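You operate a simulated robot arm through the tools that you are given. There is no shell and no other tool. Be economical: measure what you need, move in short steps, check, and stop when the job is done.

Carry out the task below with a simulated two-armed robot. There is one attempt and no reset: what you move stays moved.

JOB
Move the red paperback from the blue crate to the sideboard.
Fine: slide the dark board back, pass the book to your other hand for a better grip and stand it up; close the board up on the rest and tighten its knob.

Only the result counts: the job must be done as asked and must still hold three seconds after the hand-in. Knocking over, shifting, dropping, spilling or breaking anything else fails it.

ROBOT AND FRAMES
Two 7-joint arms with two-finger parallel grippers on one trunk, on a base that drives. Base frame: it is fixed to the floor where the robot stands at the start and does not move with it; the origin is under the middle of the robot, x ahead of it, y to its left, z up. Lengths are in m, angles in degrees, forces in N, time in s.
The left shoulder is at the start at [0.07, 0.134, 1.301], the right one opposite. With the tool pointing down near the work surface each hand reaches from about 0.1 to 0.6 m from the robot's upright axis, wherever it stands, measured 20 degrees to its own side. Places, roughly: brass knob on the board [0.5, 0, 1]; dark board in the crate [0.5, 0, 0.9]; top of the sideboard [0.5, -0.2, 0.8]. Payload 1.57 kg a hand.
The tool frame of a hand sits at the grasp point between the pads (the TCP): z along the fingers, y along the line on which they close. The tips reach 0.03 m beyond it. The gripper opens to 0.08 m. The fingers are 0.017 m wide and 0.012 m thick; the gripper's body (0.04 by 0.082 m) begins 0.08 m behind the TCP.
Orientation is that of the tool frame in the base frame, as a unit quaternion [w, x, y, z]. With the fingers straight down and closing along the base's y, the tool's x points along the base's -x, its y along +y and its z along -z.

CONTROLS
- The arms move only by the tool arm_command. It takes "left_targets", "right_targets" or both (then of equal length, played together; a hand with none holds still); each is a list of rows, each a list of 6 numbers: the shift along the base's x, y, z in units of 300 mm (1.0 is 300 mm), then the turn, a rotation vector about the base's x, y, z in units of 45 degrees (1.0 is 45 degrees). In form: [[tx, ty, tz, rx, ry, rz], ...]. A call has 1 to 12 rows; each row is the pose to reach, as a shift and turn from the pose commanded when the call began. "left_claw" and "right_claw" are, for a hand that has rows, the opening, from 0 (shut) to 1 (fully open), set as the call begins (left out, the last holds). A call with a number of a shift or a turn outside -1 to 1 is refused whole. A row lasts 0.2 s, in which the tool goes at most 0.05 m and 8.6 degrees; a call with a longer step from one row to the next is refused whole, and so is a gripper value outside its range. Where a pose cannot be reached the arm comes as near as it can. A force on the tool above 60 N (or 10 N above the force at the start of the call, whichever is more), or a blocked arm, ends the call early, and 0.2 s more pass. The fingers move at their own pace (about 0.153 m/s each) and stop on an object; they squeeze with about 39 N. The grip force told is the motor's: it shows also when the fingers shut on nothing. Time passes only in rows, and 0.2 s behind the last, so rows that repeat a pose let the fingers close. The reply holds the time, the measured pose of the TCP, the force on the tool along the base axes, the opening and the grip force, in the units named above and with some noise.
- Cameras (640 x 400 px; columns grow to the right, rows downward): "scene" is now at [0.1292, 0.0072, 1.5118]; the picture's right is [0.09, -1.00, 0.00], its down [-0.73, -0.06, -0.68] and it looks along [0.68, 0.06, -0.73] (base axes); focal length 227 px, centre (320, 200). "left" rides on the left gripper at [0.072, 0.007, -0.122] in its tool frame; the picture's right is [-0.09, 1.00, 0.00], its down [-0.84, -0.08, -0.54] and it looks along [-0.54, -0.05, 0.84] (tool axes); focal length 238 px, centre (320, 200). "right" rides on the right gripper at [0.072, -0.007, -0.122] in its tool frame; the picture's right is [0.09, 1.00, 0.00], its down [-0.84, 0.08, -0.54] and it looks along [-0.54, 0.05, 0.84] (tool axes); focal length 238 px, centre (320, 200). There is no depth. A picture from a camera that has moved, and an enlarged one, comes with that camera's place and axes in the base frame and with its lens.
- grab_frame(camera): a new picture of that camera. No time passes.
- raise_lower(by): slides the trunk up (or, below 0, down) by that many m; the arms and the scene camera ride with it, the base frame stays. It gives what a move gives, with no picture.
- drive_base(legs): drives the robot by 1 to 6 legs, each [ahead, left, turn to the left] in m, m and degrees, along the robot's own axes; the way and the turn of a leg run together, so that a leg with both is an arc; at most 1.5 m and 180 degrees a leg. The arms and the cameras ride along, it lands a little off, and it stops where it bumps. It gives what a move gives.
- aim_head(pan, tilt): turns the head with the scene camera to pan (to the left, within 86 degrees either way) and tilt (down, from -29 to 69), counted from straight ahead of the robot. It gives what a move gives.
- close_up(camera, box): a new picture of the part [left, top, right, bottom] of that camera's present view, enlarged. No time passes.
- job_done(): hands the job in; it is judged then, once.

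Work in short steps. Places have to be worked out from the pictures, the camera data and where the tool is seen: move nearer, look again, correct. Check each grasp and each placing, and mend what went wrong. You have 120 turns and 92 pictures in all, those below and enlarged ones among them. Open the grippers and draw the arms clear of the work before you hand the job in, unless the task says otherwise; then end with one line.

The tools are called after "Request:" by a JSON object that holds its "name" and its "arguments". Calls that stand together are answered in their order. arm_command: Moves the arms, as the interface text tells. Its arguments: {"type":"object","properties":{"left_targets":{"type":"array"},"left_claw":{"type":"number"},"right_targets":{"type":"array"},"right_claw":{"type":"number"}},"required":[]} The other tools are called the same way: raise_lower (by) slides the trunk up or down; drive_base (legs) drives the base; aim_head (pan, tilt) turns the head that bears the scene camera; grab_frame (camera) takes a picture; close_up (camera, box) takes an enlarged picture of a part of a camera's view; job_done () hands the job in.

At the start:

```text
clock: 0.0
left_ee_pos: [0.4189, 0.1949, 1.3224]
left_ee_rot: [0.0, -0.001, 1.0, 0.0]
left_wrist_force: [0.0, 0.1, -0.3]
left_finger_gap: 0.0798
left_grip_force: 0.1
right_ee_pos: [0.3874, -0.1848, 1.2737]
right_ee_rot: [0.0, 0.001, 1.0, 0.001]
right_wrist_force: [-0.6, 0.6, -0.2]
right_finger_gap: 0.08
right_grip_force: 0.1
trunk travel left (down, up): [-0.875, 0.065]
robot x, y, heading: [-0.0011, -0.001, -0.1]
head pan, tilt: [5.0, 47.0]
```

scene: 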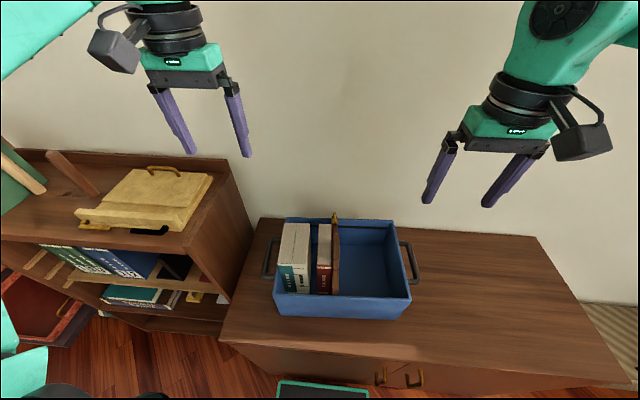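
right: 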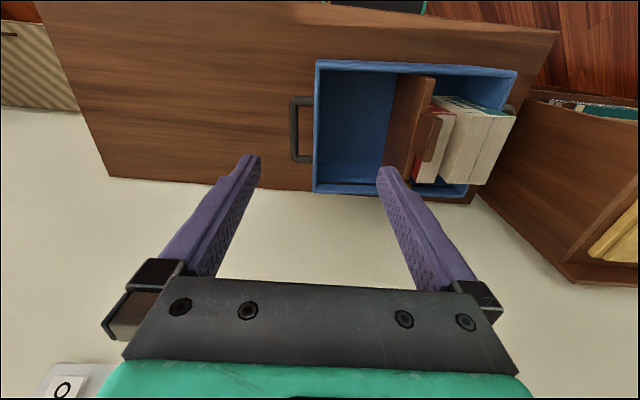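
left: 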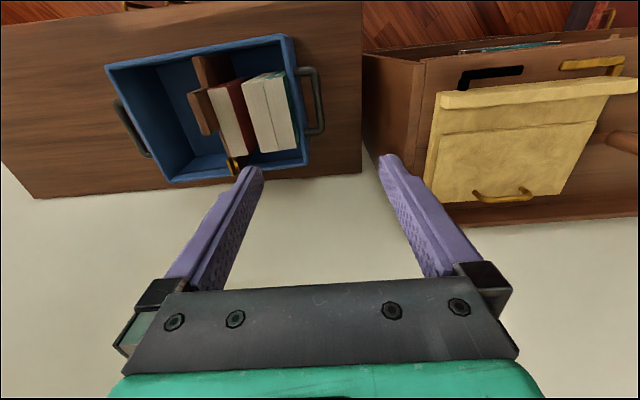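

The pictures show the crate with white books, a red paperback and a dark board with a brass knob. I take enlarged views to measure them.

Request:
{"name": "close_up", "arguments": {"camera": "scene", "box": [250, 200, 430, 330]}}

Request:
{"name": "close_up", "arguments": {"camera": "left", "box": [100, 20, 340, 190]}}

Request:
{"name": "close_up", "arguments": {"camera": "right", "box": [280, 40, 540, 210]}}

```text
3.08 times, centred on (340, 265) of scene
camera zoom: at [0.1292, 0.0072, 1.5118], right [0.09, -1.0, 0.0], down [-0.73, -0.06, -0.68], along [0.68, 0.06, -0.73], focal length 699 px, centre (258, 0)
```

zoom: 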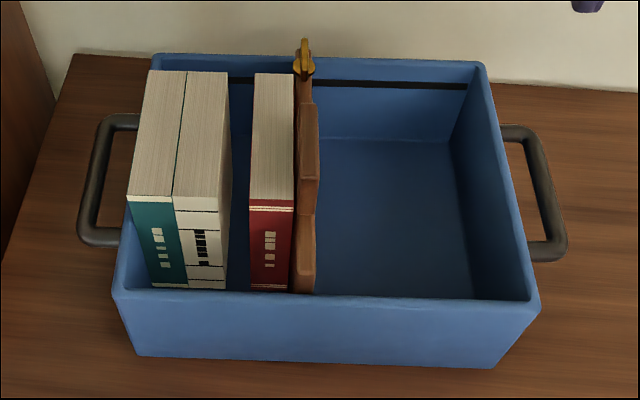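

```text
2.35 times, centred on (220, 105) of left
camera zoom: at [0.3479, 0.2018, 1.4439], right [0.09, 1.0, 0.0], down [0.84, -0.08, 0.54], along [0.54, -0.05, -0.84], focal length 561 px, centre (555, 424)
```

zoom: 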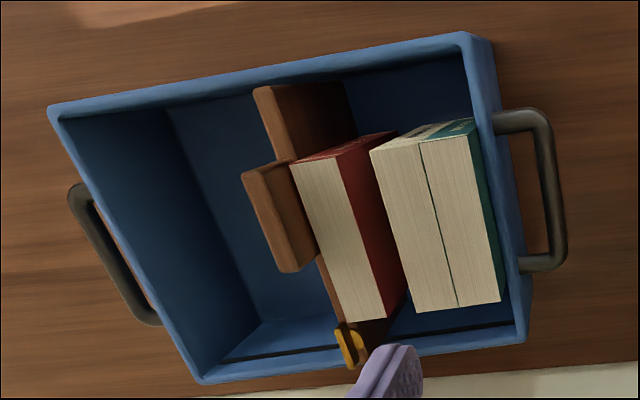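

```text
2.35 times, centred on (410, 125) of right
camera zoom: at [0.3161, -0.1911, 1.3945], right [-0.09, 1.0, 0.0], down [0.84, 0.08, 0.54], along [0.54, 0.05, -0.84], focal length 561 px, centre (108, 376)
```

zoom: 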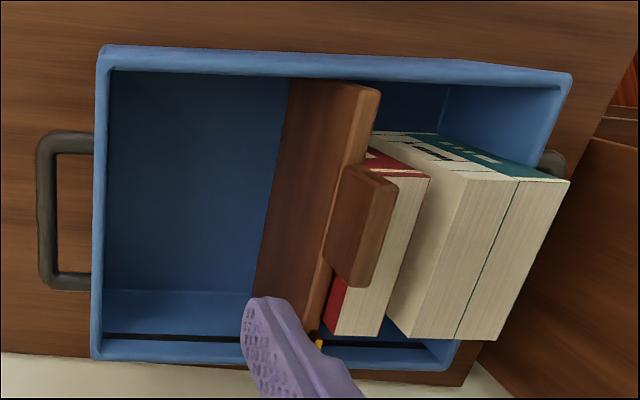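

The red book's top is at about z 1.0, x 0.39–0.52, y 0.00–0.04, with the board against its right side and the knob near (0.54, 0.00, 0.99). I zoom in on the knob and board.

Request:
{"name": "close_up", "arguments": {"camera": "scene", "box": [310, 205, 360, 236]}}

Request:
{"name": "close_up", "arguments": {"camera": "scene", "box": [300, 205, 400, 300]}}

Request:
{"name": "close_up", "arguments": {"camera": "left", "box": [180, 50, 270, 180]}}

```text
12.80 times, centred on (335, 220) of scene
camera zoom: at [0.1292, 0.0072, 1.5118], right [0.09, -1.0, 0.0], down [-0.73, -0.06, -0.68], along [0.68, 0.06, -0.73], focal length 2908 px, centre (128, -62)
```

zoom: 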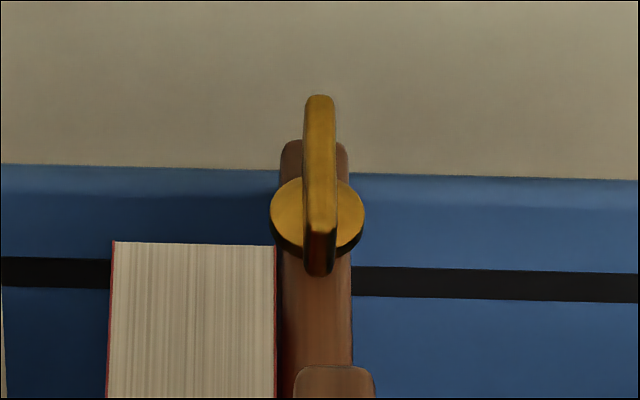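

```text
4.21 times, centred on (350, 252) of scene
camera zoom: at [0.1292, 0.0072, 1.5118], right [0.09, -1.0, 0.0], down [-0.73, -0.06, -0.68], along [0.68, 0.06, -0.73], focal length 957 px, centre (194, -21)
```

zoom: 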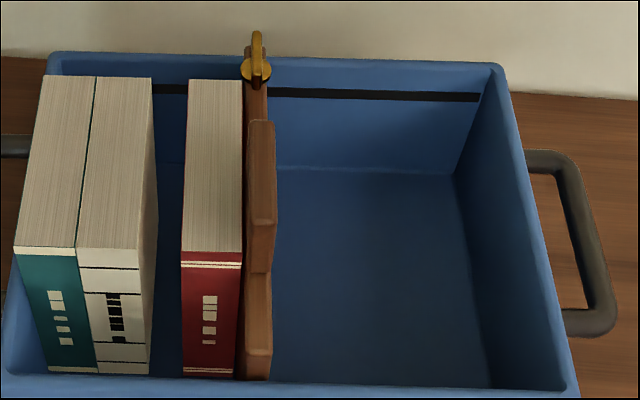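

```text
3.08 times, centred on (225, 115) of left
camera zoom: at [0.3479, 0.2018, 1.4439], right [0.09, 1.0, 0.0], down [0.84, -0.08, 0.54], along [0.54, -0.05, -0.84], focal length 733 px, centre (612, 462)
```

zoom: 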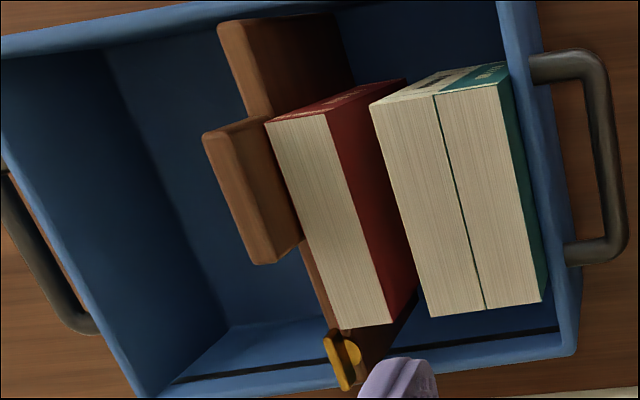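

The knob is a wing bar lying along x on a vertical axis, about 0.045 long, with the disc underneath. I move the open right hand to hover above it and look down with the wrist camera.

Request:
{"name": "arm_command", "arguments": {"right_targets": [[0.0625, 0.077, -0.07, 0, 0, 0], [0.125, 0.154, -0.14, 0, 0, 0], [0.1875, 0.231, -0.21, 0, 0, 0], [0.25, 0.308, -0.28, 0, 0, 0], [0.3125, 0.385, -0.35, 0, 0, 0], [0.375, 0.462, -0.42, 0, 0, 0], [0.4375, 0.539, -0.49, 0, 0, 0], [0.5, 0.616, -0.56, 0, 0, 0]], "right_claw": 0.5}}

Request:
{"name": "grab_frame", "arguments": {"camera": "right"}}

Request:
{"name": "grab_frame", "arguments": {"camera": "scene"}}

```text
clock: 1.8
left_ee_pos: [0.4192, 0.1953, 1.3229]
left_ee_rot: [0.0, -0.001, 1.0, 0.0]
left_wrist_force: [-0.2, 0.2, -0.1]
left_finger_gap: 0.08
left_grip_force: 0.1
right_ee_pos: [0.4606, -0.0944, 1.1339]
right_ee_rot: [0.001, 0.001, 1.0, 0.001]
right_wrist_force: [-0.8, 0.0, -0.1]
right_finger_gap: 0.0401
right_grip_force: 0.0
right hand out of reach, approached as far as the arm can: row 4, 5, 6, 7, 8
trunk travel left (down, up): [-0.875, 0.065]
robot x, y, heading: [-0.0006, -0.0023, 0.1]
head pan, tilt: [5.0, 47.0]
```

```text
82 pictures are left
camera right: at [0.3886, -0.1015, 1.2535], right [-0.09, 1.0, 0.0], down [0.84, 0.08, 0.54], along [0.54, 0.05, -0.84], focal length 238 px, centre (320, 200)
```

right: 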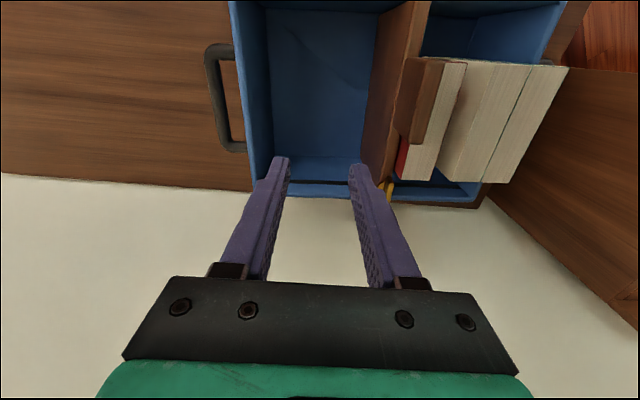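

```text
81 pictures are left
camera scene: at [0.1296, 0.0072, 1.5118], right [0.09, -1.0, 0.0], down [-0.73, -0.06, -0.68], along [0.68, 0.06, -0.73], focal length 227 px, centre (320, 200)
```

scene: 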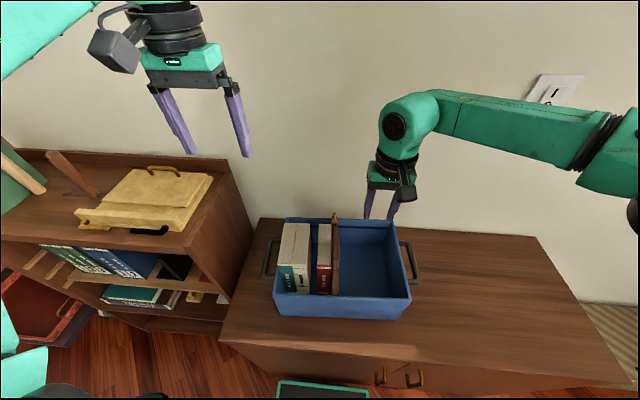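

The right arm can't reach the knob across the middle from here. I drive 0.15 m to the left so that the knob lies on the right arm's own side.

Request:
{"name": "drive_base", "arguments": {"legs": [[0, 0.15, 0]]}}

```text
clock: 3.2
left_ee_pos: [0.418, 0.3409, 1.3235]
left_ee_rot: [0.0, 0.0, 1.0, 0.0]
left_wrist_force: [-0.5, -0.3, 0.1]
left_finger_gap: 0.08
left_grip_force: 0.1
right_ee_pos: [0.4602, 0.0527, 1.1346]
right_ee_rot: [0.001, 0.001, 1.0, 0.002]
right_wrist_force: [0.7, -0.2, 0.3]
right_finger_gap: 0.0403
right_grip_force: 0.1
trunk travel left (down, up): [-0.875, 0.065]
robot x, y, heading: [0.0006, 0.1498, 0.1]
head pan, tilt: [5.0, 47.0]
```

Base moved cleanly. Now I shift the right hand toward (0.535, 0.0, 1.10).

Request:
{"name": "arm_command", "arguments": {"right_targets": [[0.08, -0.06, -0.04, 0, 0, 0], [0.16, -0.12, -0.08, 0, 0, 0], [0.25, -0.177, -0.12, 0, 0, 0]]}}

Request:
{"name": "grab_frame", "arguments": {"camera": "right"}}

```text
clock: 4.0
left_ee_pos: [0.4179, 0.3431, 1.3233]
left_ee_rot: [0.001, 0.0, 1.0, 0.0]
left_wrist_force: [-0.1, 0.2, 0.0]
left_finger_gap: 0.0797
left_grip_force: 0.1
right_ee_pos: [0.515, -0.0141, 1.1019]
right_ee_rot: [0.001, 0.001, 1.0, 0.001]
right_wrist_force: [-0.4, -0.1, 0.0]
right_finger_gap: 0.0399
right_grip_force: 0.1
right hand out of reach, approached as far as the arm can: row 1, 2, 3
trunk travel left (down, up): [-0.875, 0.065]
robot x, y, heading: [-0.0018, 0.1472, 0.2]
head pan, tilt: [5.0, 47.0]
```

```text
80 pictures are left
camera right: at [0.4419, -0.0202, 1.2224], right [-0.09, 1.0, 0.0], down [0.84, 0.07, 0.54], along [0.54, 0.05, -0.84], focal length 238 px, centre (320, 200)
```

right: 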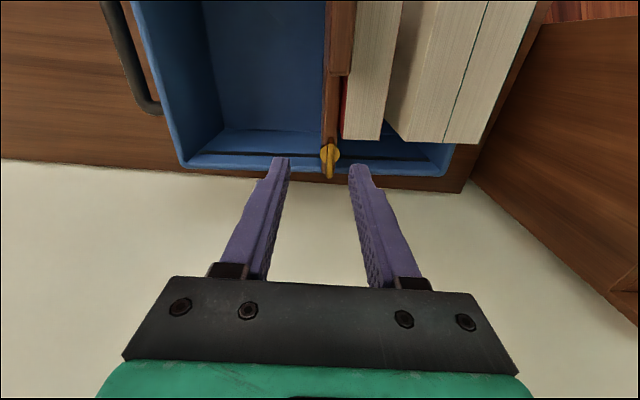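

Knob is confirmed near (0.538, 0.00, 0.99), 2 cm beyond present reach. Raising the trunk should help the tool-down reach; I also zoom in on the knob first.

Request:
{"name": "close_up", "arguments": {"camera": "right", "box": [290, 60, 390, 190]}}

Request:
{"name": "raise_lower", "arguments": {"by": 0.06}}

Request:
{"name": "arm_command", "arguments": {"right_targets": [[0.03, 0.02, -0.13, 0, 0, 0], [0.06, 0.03, -0.26, 0, 0, 0], [0.085, 0.047, -0.39, 0, 0, 0]]}}

```text
3.08 times, centred on (340, 125) of right
camera zoom: at [0.4419, -0.0202, 1.2224], right [-0.09, 1.0, 0.0], down [0.84, 0.07, 0.54], along [0.54, 0.05, -0.84], focal length 733 px, centre (258, 431)
```

zoom: 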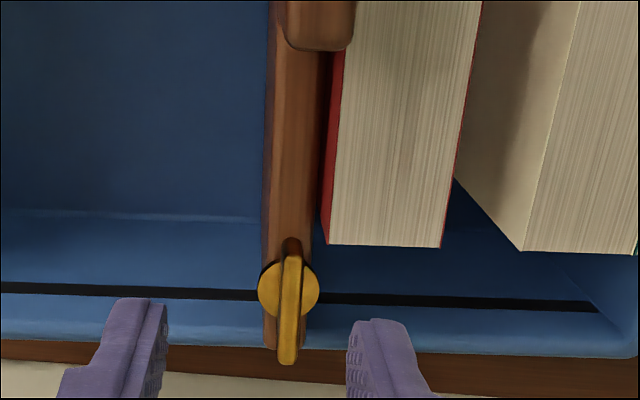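

```text
clock: 5.0
left_ee_pos: [0.4182, 0.3432, 1.3821]
left_ee_rot: [0.0, 0.0, 1.0, 0.0]
left_wrist_force: [0.5, -0.1, 0.0]
left_finger_gap: 0.0801
left_grip_force: 0.0
right_ee_pos: [0.5144, -0.0132, 1.1623]
right_ee_rot: [0.001, 0.001, 1.0, 0.001]
right_wrist_force: [0.3, 0.0, 0.6]
right_finger_gap: 0.0402
right_grip_force: 0.1
trunk travel left (down, up): [-0.935, 0.005]
robot x, y, heading: [-0.0002, 0.1486, -0.1]
head pan, tilt: [5.0, 47.0]
```

```text
clock: 5.8
left_ee_pos: [0.4183, 0.3431, 1.3831]
left_ee_rot: [0.001, 0.0, 1.0, -0.001]
left_wrist_force: [0.5, -0.4, -0.7]
left_finger_gap: 0.0801
left_grip_force: 0.3
right_ee_pos: [0.4911, -0.0338, 1.08]
right_ee_rot: [0.002, 0.0, 1.0, 0.001]
right_wrist_force: [0.2, 0.3, -0.6]
right_finger_gap: 0.0401
right_grip_force: 0.1
right hand out of reach, approached as far as the arm can: row 1, 2, 3
trunk travel left (down, up): [-0.935, 0.005]
robot x, y, heading: [0.0007, 0.1538, 0.2]
head pan, tilt: [5.0, 47.0]
```

Lowering with the trunk up drew the hand back, so distance alone isn't the limit. I look at the arm's posture.

Request:
{"name": "aim_head", "arguments": {"pan": -25, "tilt": 35}}

Request:
{"name": "grab_frame", "arguments": {"camera": "scene"}}

```text
clock: 6.7
left_ee_pos: [0.4193, 0.3436, 1.3826]
left_ee_rot: [0.0, 0.0, 1.0, 0.0]
left_wrist_force: [0.3, -0.8, -0.7]
left_finger_gap: 0.0801
left_grip_force: 0.0
right_ee_pos: [0.4897, -0.0333, 1.0805]
right_ee_rot: [0.001, 0.0, 1.0, 0.002]
right_wrist_force: [-0.6, 0.2, 1.1]
right_finger_gap: 0.0403
right_grip_force: 0.1
trunk travel left (down, up): [-0.935, 0.005]
robot x, y, heading: [-0.0007, 0.1492, 0.3]
head pan, tilt: [-25.0, 35.0]
```

```text
78 pictures are left
camera scene: at [0.1297, 0.1123, 1.5895], right [-0.42, -0.91, 0.0], down [-0.52, 0.24, -0.82], along [0.74, -0.35, -0.57], focal length 227 px, centre (320, 200)
```

scene: 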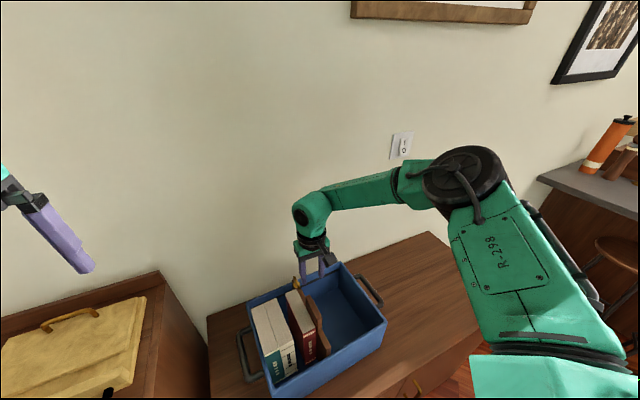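

The arm's reach at this height is simply shorter than near the surface, so I need to bring the base nearer. I check the clearance between the base and the sideboard.

Request:
{"name": "aim_head", "arguments": {"pan": 0, "tilt": 69}}

Request:
{"name": "grab_frame", "arguments": {"camera": "scene"}}

```text
clock: 7.7
left_ee_pos: [0.4181, 0.3436, 1.3818]
left_ee_rot: [0.0, 0.0, 1.0, -0.001]
left_wrist_force: [-0.3, -0.3, 0.2]
left_finger_gap: 0.08
left_grip_force: 0.1
right_ee_pos: [0.4896, -0.0329, 1.0802]
right_ee_rot: [0.001, 0.001, 1.0, 0.002]
right_wrist_force: [0.2, 0.1, 0.1]
right_finger_gap: 0.0401
right_grip_force: 0.1
trunk travel left (down, up): [-0.935, 0.005]
robot x, y, heading: [0.0007, 0.1521, -0.3]
head pan, tilt: [0.0, 68.8]
```

```text
77 pictures are left
camera scene: at [0.1059, 0.1492, 1.5458], right [0.0, -1.0, 0.0], down [-0.93, 0.0, -0.36], along [0.36, 0.0, -0.93], focal length 227 px, centre (320, 200)
```

scene: 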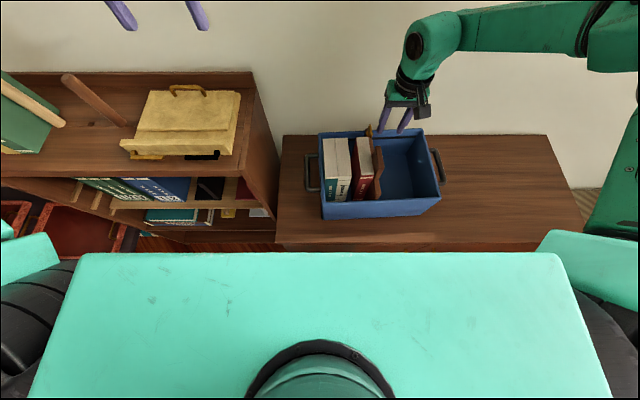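

I draw the hand back 4 cm and then ease the base forward 7 cm.

Request:
{"name": "arm_command", "arguments": {"right_targets": [[-0.07, 0.05, 0.0, 0, 0, 0], [-0.14, 0.11, 0.0, 0, 0, 0]]}}

Request:
{"name": "drive_base", "arguments": {"legs": [[0.07, 0, 0]]}}

```text
clock: 8.3
left_ee_pos: [0.4181, 0.3439, 1.3819]
left_ee_rot: [0.001, 0.001, 1.0, -0.001]
left_wrist_force: [0.5, -0.5, -1.5]
left_finger_gap: 0.0797
left_grip_force: 0.1
right_ee_pos: [0.446, 0.001, 1.0828]
right_ee_rot: [0.002, 0.002, 1.0, -0.001]
right_wrist_force: [-0.3, 0.0, 0.2]
right_finger_gap: 0.0399
right_grip_force: 0.1
trunk travel left (down, up): [-0.935, 0.005]
robot x, y, heading: [0.0064, 0.1513, -0.0]
head pan, tilt: [0.0, 68.8]
```

```text
clock: 9.2
left_ee_pos: [0.4393, 0.3431, 1.3852]
left_ee_rot: [0.003, -0.001, 1.0, 0.0]
left_wrist_force: [-0.3, -0.2, 1.1]
left_finger_gap: 0.0801
left_grip_force: 0.0
right_ee_pos: [0.4691, 0.0005, 1.082]
right_ee_rot: [0.003, 0.001, 1.0, 0.001]
right_wrist_force: [-0.3, -0.2, 1.2]
right_finger_gap: 0.0398
right_grip_force: 0.2
trunk travel left (down, up): [-0.935, 0.005]
robot x, y, heading: [0.0278, 0.1492, 0.2]
head pan, tilt: [0.0, 68.8]
stopped in leg 1: the robot was blocked; the commanded pose is now the measured one
```

Blocked after ~2.5 cm (base touches the sideboard front); I back off 5 mm. Then I try the hover pose again from here.

Request:
{"name": "drive_base", "arguments": {"legs": [[-0.005, 0, 0]]}}

Request:
{"name": "arm_command", "arguments": {"right_targets": [[0.08, 0, 0, 0, 0, 0], [0.16, 0, 0, 0, 0, 0], [0.24, 0, 0, 0, 0, 0]]}}

```text
clock: 9.9
left_ee_pos: [0.4392, 0.3435, 1.3829]
left_ee_rot: [0.001, -0.001, 1.0, 0.0]
left_wrist_force: [-0.7, -0.2, -0.2]
left_finger_gap: 0.0799
left_grip_force: 0.0
right_ee_pos: [0.4679, 0.0011, 1.0817]
right_ee_rot: [0.002, 0.001, 1.0, 0.001]
right_wrist_force: [0.5, 0.0, -0.1]
right_finger_gap: 0.0401
right_grip_force: 0.1
trunk travel left (down, up): [-0.935, 0.005]
robot x, y, heading: [0.0193, 0.1492, 0.1]
head pan, tilt: [0.0, 68.8]
```

```text
clock: 10.7
left_ee_pos: [0.439, 0.3435, 1.3831]
left_ee_rot: [-0.001, -0.001, 1.0, 0.0]
left_wrist_force: [0.1, -0.3, 0.1]
left_finger_gap: 0.0798
left_grip_force: 0.0
right_ee_pos: [0.5107, -0.0172, 1.0956]
right_ee_rot: [0.002, 0.001, 1.0, 0.002]
right_wrist_force: [0.6, 0.2, 0.4]
right_finger_gap: 0.0399
right_grip_force: 0.1
right hand out of reach, approached as far as the arm can: row 1, 2, 3
trunk travel left (down, up): [-0.935, 0.005]
robot x, y, heading: [0.0172, 0.1484, -0.4]
head pan, tilt: [0.0, 68.8]
```

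The boundary pushes the hand up and to the right, so a lower trunk should help. I lift the hand back/up a bit, then lower the trunk by 0.15.

Request:
{"name": "arm_command", "arguments": {"right_targets": [[-0.1, 0.0, 0.12, 0, 0, 0], [-0.15, 0.0, 0.26, 0, 0, 0], [-0.2, 0.0, 0.4, 0, 0, 0]]}}

Request:
{"name": "raise_lower", "arguments": {"by": -0.15}}

Request:
{"name": "arm_command", "arguments": {"right_targets": [[0.08, 0, 0, 0, 0, 0], [0.16, 0, 0, 0, 0, 0], [0.24, 0, 0, 0, 0, 0]]}}

```text
clock: 11.5
left_ee_pos: [0.4369, 0.3442, 1.3839]
left_ee_rot: [0.001, -0.001, 1.0, 0.0]
left_wrist_force: [-0.2, -0.8, 0.1]
left_finger_gap: 0.08
left_grip_force: 0.0
right_ee_pos: [0.4491, -0.0179, 1.2168]
right_ee_rot: [0.003, 0.001, 1.0, 0.001]
right_wrist_force: [0.3, -0.5, -0.4]
right_finger_gap: 0.0399
right_grip_force: 0.0
trunk travel left (down, up): [-0.935, 0.005]
robot x, y, heading: [0.0202, 0.1469, -0.0]
head pan, tilt: [0.0, 68.8]
```

```text
clock: 13.3
left_ee_pos: [0.4369, 0.3435, 1.2346]
left_ee_rot: [0.002, -0.001, 1.0, 0.0]
left_wrist_force: [0.2, -0.4, 0.1]
left_finger_gap: 0.08
left_grip_force: 0.1
right_ee_pos: [0.4514, -0.0192, 1.0694]
right_ee_rot: [0.005, 0.002, 1.0, 0.003]
right_wrist_force: [2.9, -2.6, 28.2]
right_finger_gap: 0.038
right_grip_force: 0.1
trunk travel left (down, up): [-0.785, 0.155]
robot x, y, heading: [0.0213, 0.1503, 0.1]
head pan, tilt: [0.0, 68.8]
```

```text
clock: 14.1
left_ee_pos: [0.4368, 0.342, 1.2329]
left_ee_rot: [0.001, -0.001, 1.0, 0.0]
left_wrist_force: [-0.2, 0.6, 0.3]
left_finger_gap: 0.0798
left_grip_force: 0.1
right_ee_pos: [0.5213, -0.0204, 1.0654]
right_ee_rot: [0.002, 0.001, 1.0, 0.001]
right_wrist_force: [-0.1, 0.1, -0.1]
right_finger_gap: 0.0403
right_grip_force: 0.1
trunk travel left (down, up): [-0.785, 0.155]
robot x, y, heading: [0.0215, 0.1501, -0.0]
head pan, tilt: [0.0, 68.8]
```

The fingertips pressed on something during the lowering (28 N), probably the board's tab at z≈1.04; now free. I check that nothing shifted.

Request:
{"name": "aim_head", "arguments": {"pan": -15, "tilt": 50}}

Request:
{"name": "close_up", "arguments": {"camera": "scene", "box": [200, 80, 440, 300]}}

Request:
{"name": "grab_frame", "arguments": {"camera": "right"}}

```text
clock: 14.9
left_ee_pos: [0.4375, 0.3427, 1.2335]
left_ee_rot: [0.002, -0.001, 1.0, 0.0]
left_wrist_force: [0.6, 0.6, 0.3]
left_finger_gap: 0.0798
left_grip_force: 0.0
right_ee_pos: [0.5218, -0.0189, 1.0662]
right_ee_rot: [0.002, 0.001, 1.0, 0.001]
right_wrist_force: [-0.1, 0.2, -0.5]
right_finger_gap: 0.0402
right_grip_force: 0.0
trunk travel left (down, up): [-0.785, 0.155]
robot x, y, heading: [0.0169, 0.1512, -0.1]
head pan, tilt: [-15.0, 50.0]
```

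```text
1.82 times, centred on (320, 190) of scene
camera zoom: at [0.1441, 0.1292, 1.4177], right [-0.26, -0.97, 0.0], down [-0.74, 0.2, -0.64], along [0.62, -0.17, -0.77], focal length 413 px, centre (320, 218)
```

zoom: 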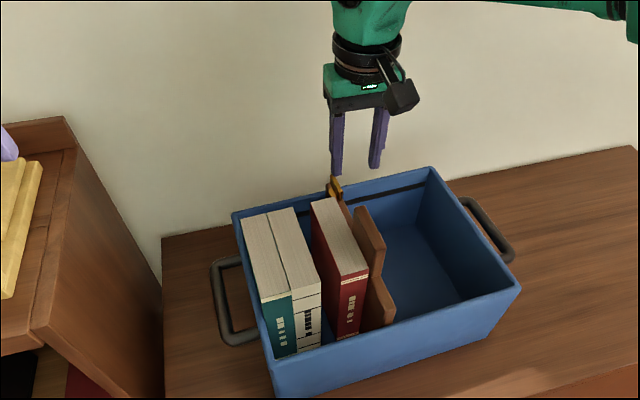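

```text
75 pictures are left
camera right: at [0.4494, -0.0267, 1.1859], right [-0.09, 1.0, 0.0], down [0.83, 0.07, 0.55], along [0.54, 0.05, -0.84], focal length 238 px, centre (320, 200)
```

right: 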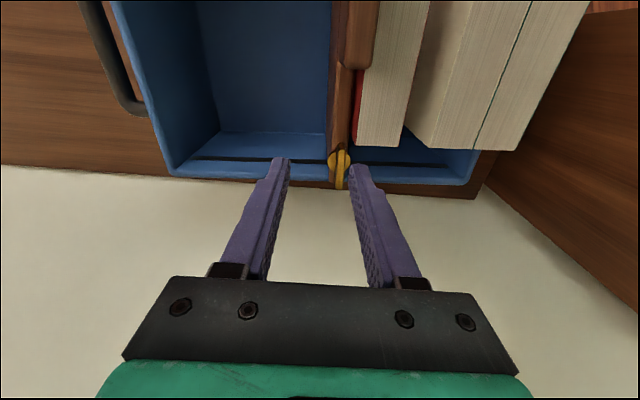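

Everything still stands; the tab of the board tops out at about z 1.04 (x 0.39–0.46), which explains the touch. Now I center the right hand over the knob and look again.

Request:
{"name": "arm_command", "arguments": {"right_targets": [[0.045, 0.063, -0.05, 0, 0, 0], [0.045, 0.063, -0.08, 0, 0, 0]]}}

Request:
{"name": "close_up", "arguments": {"camera": "right", "box": [250, 80, 410, 220]}}

Request:
{"name": "close_up", "arguments": {"camera": "scene", "box": [300, 120, 370, 200]}}

```text
clock: 15.5
left_ee_pos: [0.4377, 0.3436, 1.2325]
left_ee_rot: [0.001, 0.0, 1.0, 0.0]
left_wrist_force: [-0.1, -0.1, 0.4]
left_finger_gap: 0.0801
left_grip_force: 0.1
right_ee_pos: [0.5341, -0.0026, 1.0424]
right_ee_rot: [0.003, 0.002, 1.0, 0.001]
right_wrist_force: [-0.3, 0.5, 0.1]
right_finger_gap: 0.04
right_grip_force: 0.1
trunk travel left (down, up): [-0.785, 0.155]
robot x, y, heading: [0.0198, 0.1482, -0.0]
head pan, tilt: [-15.0, 50.0]
```

```text
2.86 times, centred on (330, 150) of right
camera zoom: at [0.4609, -0.0092, 1.1621], right [-0.09, 1.0, 0.0], down [0.83, 0.07, 0.55], along [0.54, 0.05, -0.84], focal length 681 px, centre (291, 343)
```

zoom: 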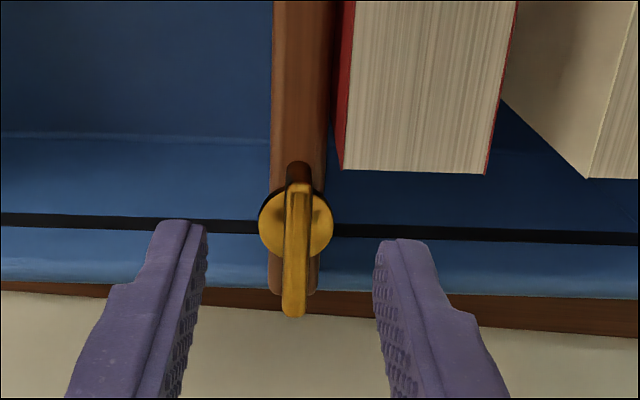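

```text
5.00 times, centred on (335, 160) of scene
camera zoom: at [0.1443, 0.1288, 1.4178], right [-0.26, -0.97, 0.0], down [-0.74, 0.2, -0.64], along [0.62, -0.17, -0.77], focal length 1136 px, centre (245, 400)
```

zoom: 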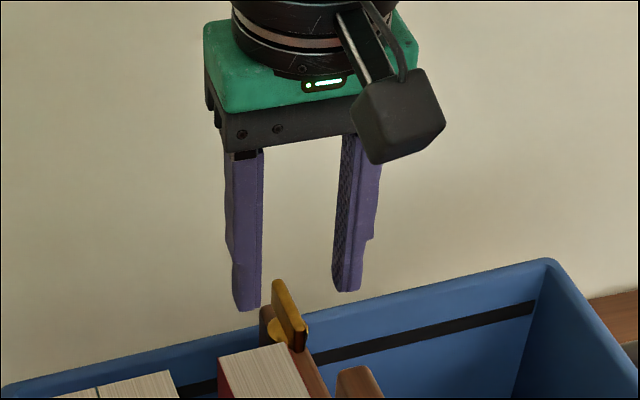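

The bar spans x 0.518–0.554 at y≈0, top at z≈1.003. I descend so the tips reach about z 0.989 and close on the bar.

Request:
{"name": "arm_command", "arguments": {"right_targets": [[0.006, 0.006, -0.04, 0, 0, 0], [0.006, 0.006, -0.078, 0, 0, 0]]}}

Request:
{"name": "arm_command", "arguments": {"right_targets": [[0, 0, 0, 0, 0, 0], [0, 0, 0, 0, 0, 0]], "right_claw": 0}}

Request:
{"name": "close_up", "arguments": {"camera": "right", "box": [250, 80, 410, 220]}}

Request:
{"name": "close_up", "arguments": {"camera": "scene", "box": [300, 120, 370, 200]}}

```text
clock: 16.1
left_ee_pos: [0.4378, 0.3432, 1.2334]
left_ee_rot: [0.002, -0.001, 1.0, 0.0]
left_wrist_force: [0.2, -0.6, 0.2]
left_finger_gap: 0.0803
left_grip_force: 0.0
right_ee_pos: [0.5301, -0.0036, 1.0205]
right_ee_rot: [0.002, 0.0, 1.0, 0.001]
right_wrist_force: [0.0, 0.4, -0.1]
right_finger_gap: 0.0398
right_grip_force: 0.0
right hand out of reach, approached as far as the arm can: row 1, 2
trunk travel left (down, up): [-0.785, 0.155]
robot x, y, heading: [0.0228, 0.1442, 0.1]
head pan, tilt: [-15.0, 50.0]
```

```text
clock: 16.7
left_ee_pos: [0.4376, 0.3457, 1.2329]
left_ee_rot: [0.001, -0.001, 1.0, -0.001]
left_wrist_force: [-0.2, -0.1, 0.1]
left_finger_gap: 0.08
left_grip_force: 0.1
right_ee_pos: [0.5309, -0.0016, 1.0216]
right_ee_rot: [0.001, 0.0, 1.0, 0.002]
right_wrist_force: [-1.6, 7.3, -0.5]
right_finger_gap: 0.0073
right_grip_force: 26.1
trunk travel left (down, up): [-0.785, 0.155]
robot x, y, heading: [0.0206, 0.1486, -0.1]
head pan, tilt: [-15.0, 50.0]
```

```text
2.86 times, centred on (330, 150) of right
camera zoom: at [0.4579, -0.0082, 1.1415], right [-0.09, 1.0, 0.0], down [0.83, 0.08, 0.55], along [0.54, 0.05, -0.84], focal length 681 px, centre (291, 343)
```

zoom: 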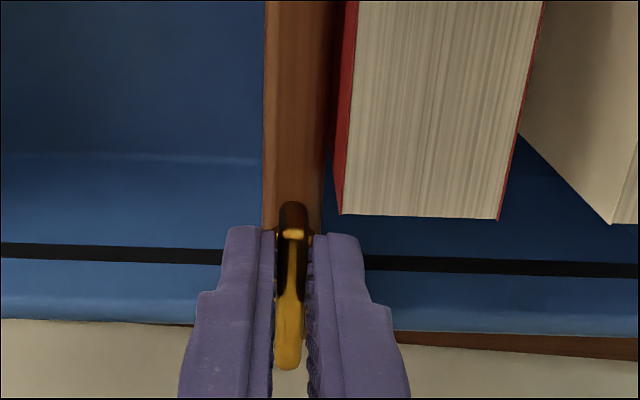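

```text
5.00 times, centred on (335, 160) of scene
camera zoom: at [0.1445, 0.1313, 1.4177], right [-0.26, -0.97, 0.0], down [-0.74, 0.2, -0.64], along [0.62, -0.17, -0.77], focal length 1136 px, centre (245, 400)
```

zoom: 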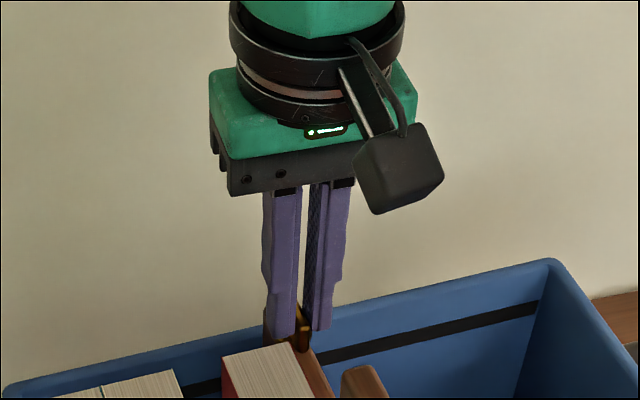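

The bar is firmly gripped (7.3 mm). I turn it counter-clockwise (loosen) 45° in small steps, watching the forces.

Request:
{"name": "arm_command", "arguments": {"right_targets": [[0.0, -0.002, 0, 0, 0, 0.1667], [0.002, -0.004, 0, 0, 0, 0.333], [0.004, -0.006, 0, 0, 0, 0.5], [0.006, -0.008, 0, 0, 0, 0.667], [0.008, -0.009, 0, 0, 0, 0.833], [0.01, -0.01, 0, 0, 0, 1.0]]}}

Request:
{"name": "grab_frame", "arguments": {"camera": "right"}}

```text
clock: 18.1
left_ee_pos: [0.4385, 0.3421, 1.2337]
left_ee_rot: [0.001, -0.001, 1.0, 0.0]
left_wrist_force: [-0.2, -0.5, -0.7]
left_finger_gap: 0.08
left_grip_force: 0.1
right_ee_pos: [0.4439, 0.0468, 1.0152]
right_ee_rot: [0.009, -0.372, 0.928, -0.006]
right_wrist_force: [10.1, -6.9, 22.0]
right_finger_gap: 0.0067
right_grip_force: 26.4
right hand out of reach, approached as far as the arm can: row 3, 4, 5, 6
trunk travel left (down, up): [-0.785, 0.155]
robot x, y, heading: [0.0226, 0.1462, 0.1]
head pan, tilt: [-15.0, 50.0]
```

```text
70 pictures are left
camera right: at [0.3937, -0.0078, 1.1342], right [-0.75, 0.66, -0.02], down [0.54, 0.64, 0.55], along [0.37, 0.41, -0.83], focal length 238 px, centre (320, 200)
```

right: 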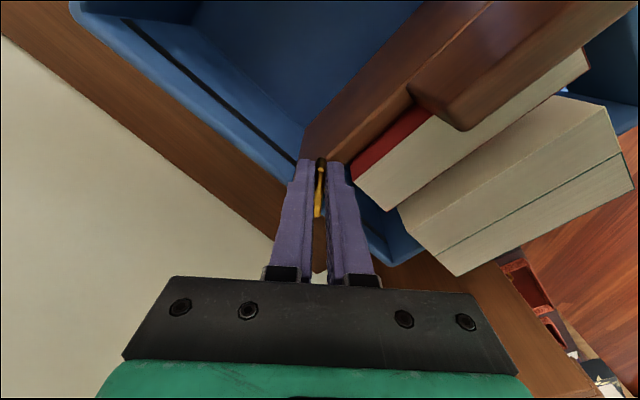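

The hand was pulled back by ~0.1 m while gripping because of reach limits. I check what actually moved.

Request:
{"name": "grab_frame", "arguments": {"camera": "scene"}}

```text
69 pictures are left
camera scene: at [0.1444, 0.1274, 1.418], right [-0.26, -0.97, 0.0], down [-0.74, 0.2, -0.64], along [0.62, -0.17, -0.77], focal length 227 px, centre (320, 200)
```

scene: 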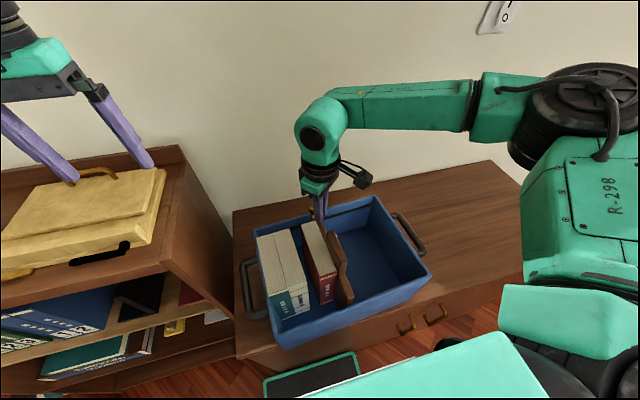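

The crate was dragged roughly 9 cm toward me, still upright; I will have to push it back later. First I measure where it stands and how the knob and board sit.

Request:
{"name": "close_up", "arguments": {"camera": "scene", "box": [230, 170, 450, 360]}}

Request:
{"name": "close_up", "arguments": {"camera": "right", "box": [250, 60, 450, 220]}}

```text
2.11 times, centred on (340, 265) of scene
camera zoom: at [0.1444, 0.1274, 1.418], right [-0.26, -0.97, 0.0], down [-0.74, 0.2, -0.64], along [0.62, -0.17, -0.77], focal length 478 px, centre (278, 63)
```

zoom: 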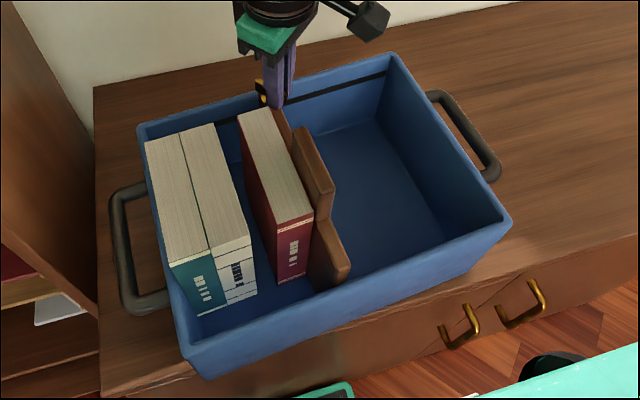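

```text
2.50 times, centred on (350, 140) of right
camera zoom: at [0.3937, -0.0078, 1.1342], right [-0.75, 0.66, -0.02], down [0.54, 0.64, 0.55], along [0.37, 0.41, -0.83], focal length 596 px, centre (245, 350)
```

zoom: 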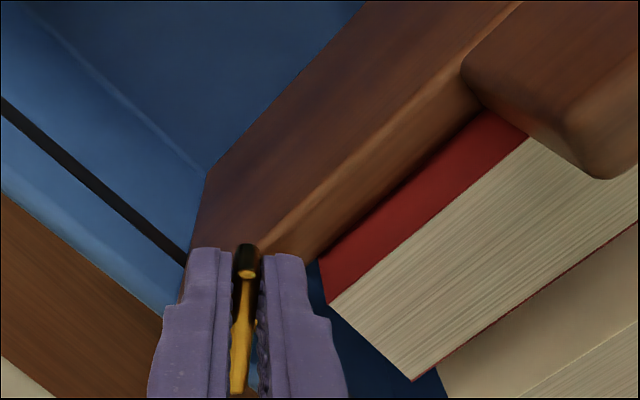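

The crate translated by about (-0.085, +0.05) without rotating, and the knob turned ~43° relative to the board. I release the knob and lift straight up, then test in free air which yaws the arm can reach.

Request:
{"name": "arm_command", "arguments": {"right_targets": [[0, 0, 0, 0, 0, 0], [0, 0, 0, 0, 0, 0]], "right_claw": 0.5}}

Request:
{"name": "arm_command", "arguments": {"right_targets": [[0, 0, 0.1, 0, 0, 0], [0, 0, 0.2, 0, 0, 0], [0, 0, 0.25, 0, 0, 0.18], [0, 0, 0.25, 0, 0, 0.36], [0, 0, 0.25, 0, 0, 0.54], [0, 0, 0.25, 0, 0, 0.72], [0, 0, 0.25, 0, 0, 0.9], [0, 0, 0.25, 0, 0, 1.0]]}}

Request:
{"name": "grab_frame", "arguments": {"camera": "scene"}}

```text
clock: 18.7
left_ee_pos: [0.4371, 0.3432, 1.2335]
left_ee_rot: [0.001, -0.001, 1.0, 0.0]
left_wrist_force: [0.5, 0.2, -1.0]
left_finger_gap: 0.0801
left_grip_force: 0.0
right_ee_pos: [0.4428, 0.0471, 1.0127]
right_ee_rot: [0.006, -0.372, 0.928, -0.006]
right_wrist_force: [-0.6, -0.2, 0.0]
right_finger_gap: 0.0399
right_grip_force: 0.0
trunk travel left (down, up): [-0.785, 0.155]
robot x, y, heading: [0.0207, 0.1445, -0.0]
head pan, tilt: [-15.0, 50.0]
```

```text
clock: 20.5
left_ee_pos: [0.4384, 0.3427, 1.2329]
left_ee_rot: [0.001, -0.001, 1.0, 0.0]
left_wrist_force: [-0.1, 0.8, -0.1]
left_finger_gap: 0.08
left_grip_force: 0.0
right_ee_pos: [0.2767, 0.1217, 1.0599]
right_ee_rot: [0.023, -0.66, 0.751, -0.011]
right_wrist_force: [0.1, -1.3, -0.1]
right_finger_gap: 0.04
right_grip_force: 0.0
right hand out of reach, approached as far as the arm can: row 1, 2, 3, 4, 5, 6, 7, 8
trunk travel left (down, up): [-0.785, 0.155]
robot x, y, heading: [0.0206, 0.1523, 0.1]
head pan, tilt: [-15.0, 50.0]
```

```text
66 pictures are left
camera scene: at [0.1447, 0.129, 1.4177], right [-0.26, -0.97, 0.0], down [-0.74, 0.2, -0.64], along [0.62, -0.17, -0.77], focal length 227 px, centre (320, 200)
```

scene: 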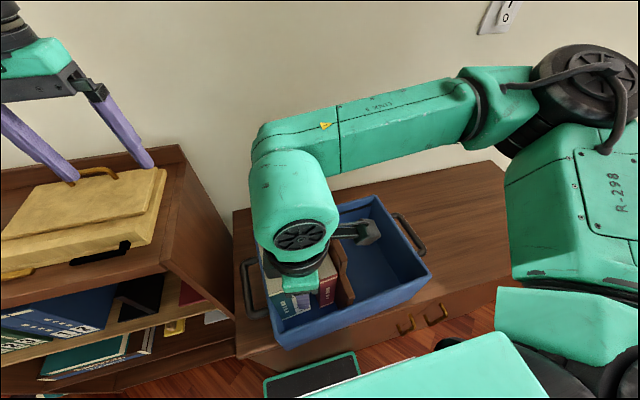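

Positive yaw is bad for the right arm (mirror: good for the left), so the left hand should loosen and the right hand tighten. I lift the right hand clear and unwind it to its own side.

Request:
{"name": "arm_command", "arguments": {"right_targets": [[0, 0, 0.15, 0, 0, 0], [0, 0, 0.3, 0, 0, 0], [0, 0, 0.45, 0, 0, 0], [0.1, -0.1, 0.5, 0, 0, -0.18], [0.2, -0.2, 0.55, 0, 0, -0.36], [0.2, -0.33, 0.6, 0, 0, -0.54], [0.2, -0.45, 0.6, 0, 0, -0.72], [0.2, -0.58, 0.6, 0, 0, -0.9], [0.2, -0.7, 0.6, 0, 0, -1.0]]}}

Request:
{"name": "arm_command", "arguments": {"right_targets": [[0, -0.1, 0, 0, 0, -0.18], [0, -0.2, 0, 0, 0, -0.36], [0, -0.3, 0, 0, 0, -0.54], [0, -0.4, 0, 0, 0, -0.72], [0, -0.5, 0, 0, 0, -0.9]]}}

Request:
{"name": "grab_frame", "arguments": {"camera": "scene"}}

```text
clock: 22.5
left_ee_pos: [0.4383, 0.3424, 1.2333]
left_ee_rot: [0.0, -0.001, 1.0, -0.001]
left_wrist_force: [-0.2, 0.7, -0.6]
left_finger_gap: 0.0799
left_grip_force: 0.1
right_ee_pos: [0.3331, -0.0672, 1.2307]
right_ee_rot: [0.017, -0.322, 0.946, -0.019]
right_wrist_force: [-1.4, 1.1, -0.3]
right_finger_gap: 0.0402
right_grip_force: 0.1
right hand out of reach, approached as far as the arm can: row 1, 2, 3, 4, 5, 6, 7, 8, 9
trunk travel left (down, up): [-0.785, 0.155]
robot x, y, heading: [0.0167, 0.154, 0.1]
head pan, tilt: [-15.0, 50.0]
```

```text
clock: 23.7
left_ee_pos: [0.4387, 0.3424, 1.2342]
left_ee_rot: [0.001, -0.001, 1.0, 0.0]
left_wrist_force: [0.1, -0.9, -0.6]
left_finger_gap: 0.0801
left_grip_force: 0.1
right_ee_pos: [0.3329, -0.2182, 1.2315]
right_ee_rot: [0.009, 0.026, 0.999, -0.023]
right_wrist_force: [-0.2, -0.2, 0.0]
right_finger_gap: 0.0399
right_grip_force: 0.0
trunk travel left (down, up): [-0.785, 0.155]
robot x, y, heading: [0.0204, 0.1475, 0.1]
head pan, tilt: [-15.0, 50.0]
```

```text
65 pictures are left
camera scene: at [0.1439, 0.1277, 1.4178], right [-0.26, -0.97, 0.0], down [-0.74, 0.2, -0.64], along [0.62, -0.17, -0.77], focal length 227 px, centre (320, 200)
```

scene: 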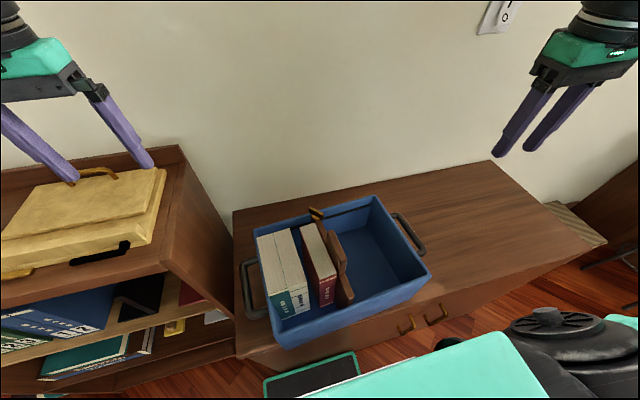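

All still standing. I drive 0.27 m to the right so that the knob lies on the left arm's side, and re-aim the head.

Request:
{"name": "drive_base", "arguments": {"legs": [[0, -0.27, 0]]}}

Request:
{"name": "aim_head", "arguments": {"pan": 18, "tilt": 50}}

Request:
{"name": "grab_frame", "arguments": {"camera": "left"}}

Request:
{"name": "grab_frame", "arguments": {"camera": "scene"}}

```text
clock: 25.6
left_ee_pos: [0.4403, 0.0786, 1.2326]
left_ee_rot: [0.002, 0.0, 1.0, -0.001]
left_wrist_force: [0.6, 0.2, -0.1]
left_finger_gap: 0.0798
left_grip_force: 0.2
right_ee_pos: [0.3319, -0.4824, 1.2339]
right_ee_rot: [0.009, 0.027, 0.999, -0.024]
right_wrist_force: [-0.2, 0.1, 0.2]
right_finger_gap: 0.0399
right_grip_force: 0.0
trunk travel left (down, up): [-0.785, 0.155]
robot x, y, heading: [0.0192, -0.1182, -0.1]
head pan, tilt: [-15.0, 50.0]
```

```text
clock: 26.6
left_ee_pos: [0.4383, 0.0764, 1.2323]
left_ee_rot: [0.002, 0.0, 1.0, 0.0]
left_wrist_force: [-0.3, -1.5, 0.4]
left_finger_gap: 0.0802
left_grip_force: 0.1
right_ee_pos: [0.3322, -0.4854, 1.2328]
right_ee_rot: [0.009, 0.026, 0.999, -0.024]
right_wrist_force: [-0.5, 0.0, 0.6]
right_finger_gap: 0.04
right_grip_force: 0.1
trunk travel left (down, up): [-0.785, 0.155]
robot x, y, heading: [0.0219, -0.1185, -0.3]
head pan, tilt: [18.0, 50.0]
```

```text
64 pictures are left
camera left: at [0.3682, 0.0839, 1.3542], right [0.09, 1.0, 0.0], down [0.84, -0.08, 0.54], along [0.54, -0.05, -0.84], focal length 238 px, centre (320, 200)
```

left: 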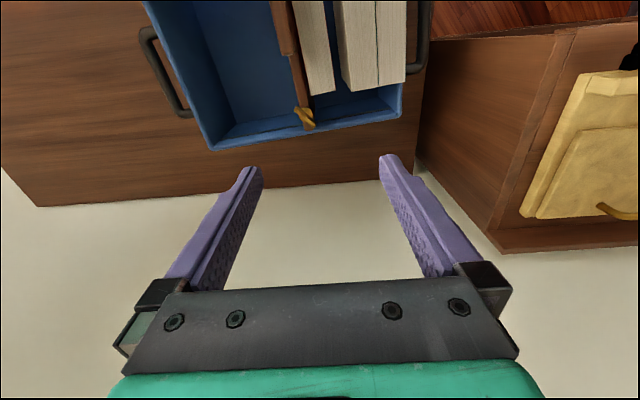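

```text
63 pictures are left
camera scene: at [0.1431, -0.0933, 1.4177], right [0.31, -0.95, 0.0], down [-0.73, -0.23, -0.64], along [0.61, 0.2, -0.77], focal length 227 px, centre (320, 200)
```

scene: 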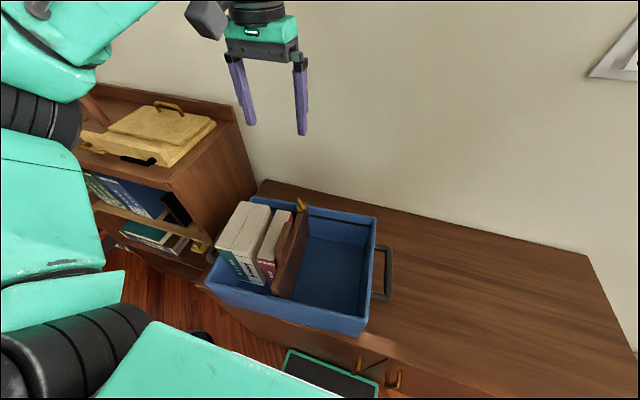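

The knob's bar is at (0.45, 0.053), pointing along about +45°. I bring the left hand over it, yawed +45°, at z≈1.07.

Request:
{"name": "arm_command", "arguments": {"left_targets": [[0.007, -0.013, -0.09, 0, 0, 0.1667], [0.014, -0.026, -0.18, 0, 0, 0.333], [0.02, -0.039, -0.27, 0, 0, 0.5], [0.027, -0.052, -0.36, 0, 0, 0.667], [0.034, -0.065, -0.45, 0, 0, 0.833], [0.04, -0.077, -0.54, 0, 0, 1.0]], "left_claw": 0.5}}

Request:
{"name": "close_up", "arguments": {"camera": "left", "box": [220, 60, 420, 220]}}

Request:
{"name": "close_up", "arguments": {"camera": "scene", "box": [220, 100, 360, 230]}}

```text
clock: 28.0
left_ee_pos: [0.4519, 0.0538, 1.0706]
left_ee_rot: [0.001, -0.385, 0.923, -0.001]
left_wrist_force: [-0.6, 0.0, -0.3]
left_finger_gap: 0.0401
left_grip_force: 0.0
right_ee_pos: [0.3319, -0.4844, 1.2332]
right_ee_rot: [0.009, 0.026, 0.999, -0.024]
right_wrist_force: [0.6, 0.5, -0.6]
right_finger_gap: 0.04
right_grip_force: 0.1
trunk travel left (down, up): [-0.785, 0.155]
robot x, y, heading: [0.0217, -0.1148, -0.1]
head pan, tilt: [18.0, 50.0]
```

```text
2.50 times, centred on (320, 140) of left
camera zoom: at [0.3975, 0.0078, 1.192], right [-0.64, 0.77, 0.0], down [0.64, 0.54, 0.54], along [0.42, 0.35, -0.84], focal length 596 px, centre (320, 350)
```

zoom: 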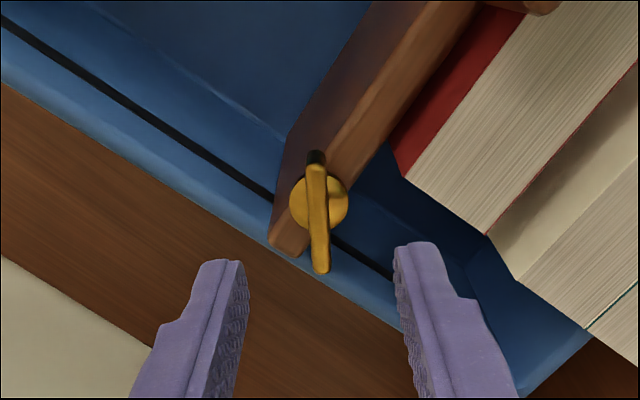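

```text
3.08 times, centred on (290, 165) of scene
camera zoom: at [0.1435, -0.0931, 1.4177], right [0.31, -0.95, 0.0], down [-0.73, -0.23, -0.64], along [0.61, 0.2, -0.77], focal length 699 px, centre (412, 308)
```

zoom: 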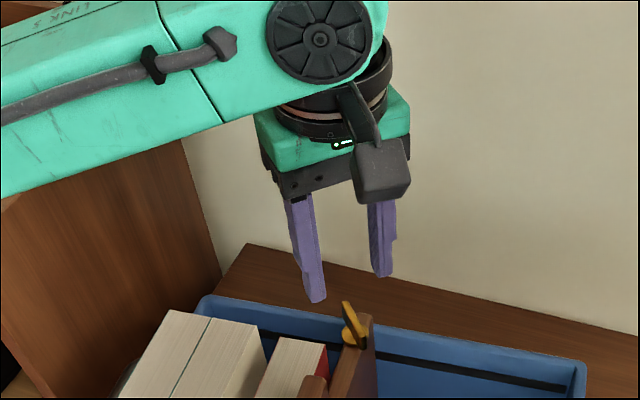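

The left hand is well aligned over the bar. I descend to z≈1.02 and close.

Request:
{"name": "arm_command", "arguments": {"left_targets": [[0.003, -0.002, -0.09, 0, 0, 0], [0.003, -0.002, -0.167, 0, 0, 0]]}}

Request:
{"name": "arm_command", "arguments": {"left_targets": [[0, 0, 0, 0, 0, 0], [0, 0, 0, 0, 0, 0]], "left_claw": 0}}

```text
clock: 28.6
left_ee_pos: [0.452, 0.0533, 1.0204]
left_ee_rot: [0.002, -0.382, 0.924, -0.001]
left_wrist_force: [0.6, -0.4, 0.5]
left_finger_gap: 0.0399
left_grip_force: 0.1
right_ee_pos: [0.3332, -0.4841, 1.2324]
right_ee_rot: [0.009, 0.026, 0.999, -0.024]
right_wrist_force: [0.6, 0.4, -0.2]
right_finger_gap: 0.0398
right_grip_force: 0.0
trunk travel left (down, up): [-0.785, 0.155]
robot x, y, heading: [0.0247, -0.1185, 0.0]
head pan, tilt: [18.0, 50.0]
```

```text
clock: 29.2
left_ee_pos: [0.4512, 0.0519, 1.0213]
left_ee_rot: [0.001, -0.382, 0.924, 0.0]
left_wrist_force: [-0.5, -1.1, 1.1]
left_finger_gap: 0.0067
left_grip_force: 25.8
right_ee_pos: [0.3329, -0.4844, 1.232]
right_ee_rot: [0.009, 0.026, 0.999, -0.024]
right_wrist_force: [-0.1, 0.5, 0.3]
right_finger_gap: 0.0398
right_grip_force: 0.1
trunk travel left (down, up): [-0.785, 0.155]
robot x, y, heading: [0.0216, -0.1167, -0.3]
head pan, tilt: [18.0, 50.0]
```

Gripped with hardly any side force. I turn another 45° counter-clockwise in steps.

Request:
{"name": "arm_command", "arguments": {"left_targets": [[0, 0, 0, 0, 0, 0.1667], [0, 0, 0, 0, 0, 0.333], [0, 0, 0, 0, 0, 0.5], [0, 0, 0, 0, 0, 0.667], [0, 0, 0, 0, 0, 0.833], [0, 0, 0, 0, 0, 1.0]]}}

Request:
{"name": "close_up", "arguments": {"camera": "scene", "box": [200, 140, 400, 340]}}

```text
clock: 30.6
left_ee_pos: [0.4518, 0.0515, 1.0206]
left_ee_rot: [0.0, 0.707, -0.707, -0.001]
left_wrist_force: [3.9, -3.4, 5.6]
left_finger_gap: 0.0064
left_grip_force: 26.5
right_ee_pos: [0.3326, -0.4843, 1.2311]
right_ee_rot: [0.009, 0.027, 0.999, -0.023]
right_wrist_force: [-0.1, -0.3, -0.7]
right_finger_gap: 0.04
right_grip_force: 0.0
trunk travel left (down, up): [-0.785, 0.155]
robot x, y, heading: [0.0201, -0.117, -0.1]
head pan, tilt: [18.0, 50.0]
```

```text
2.00 times, centred on (300, 240) of scene
camera zoom: at [0.1439, -0.0944, 1.4177], right [0.31, -0.95, 0.0], down [-0.73, -0.23, -0.64], along [0.61, 0.2, -0.77], focal length 454 px, centre (360, 120)
```

zoom: 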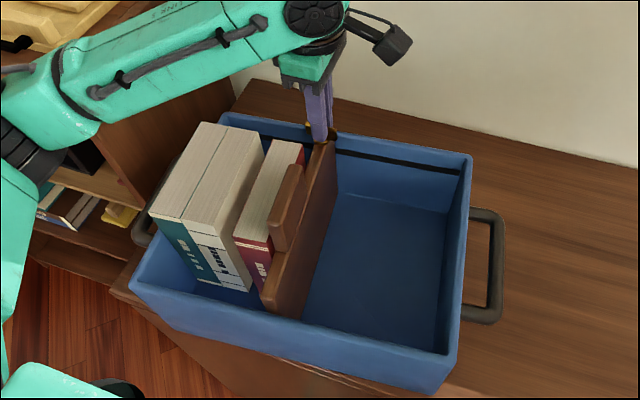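

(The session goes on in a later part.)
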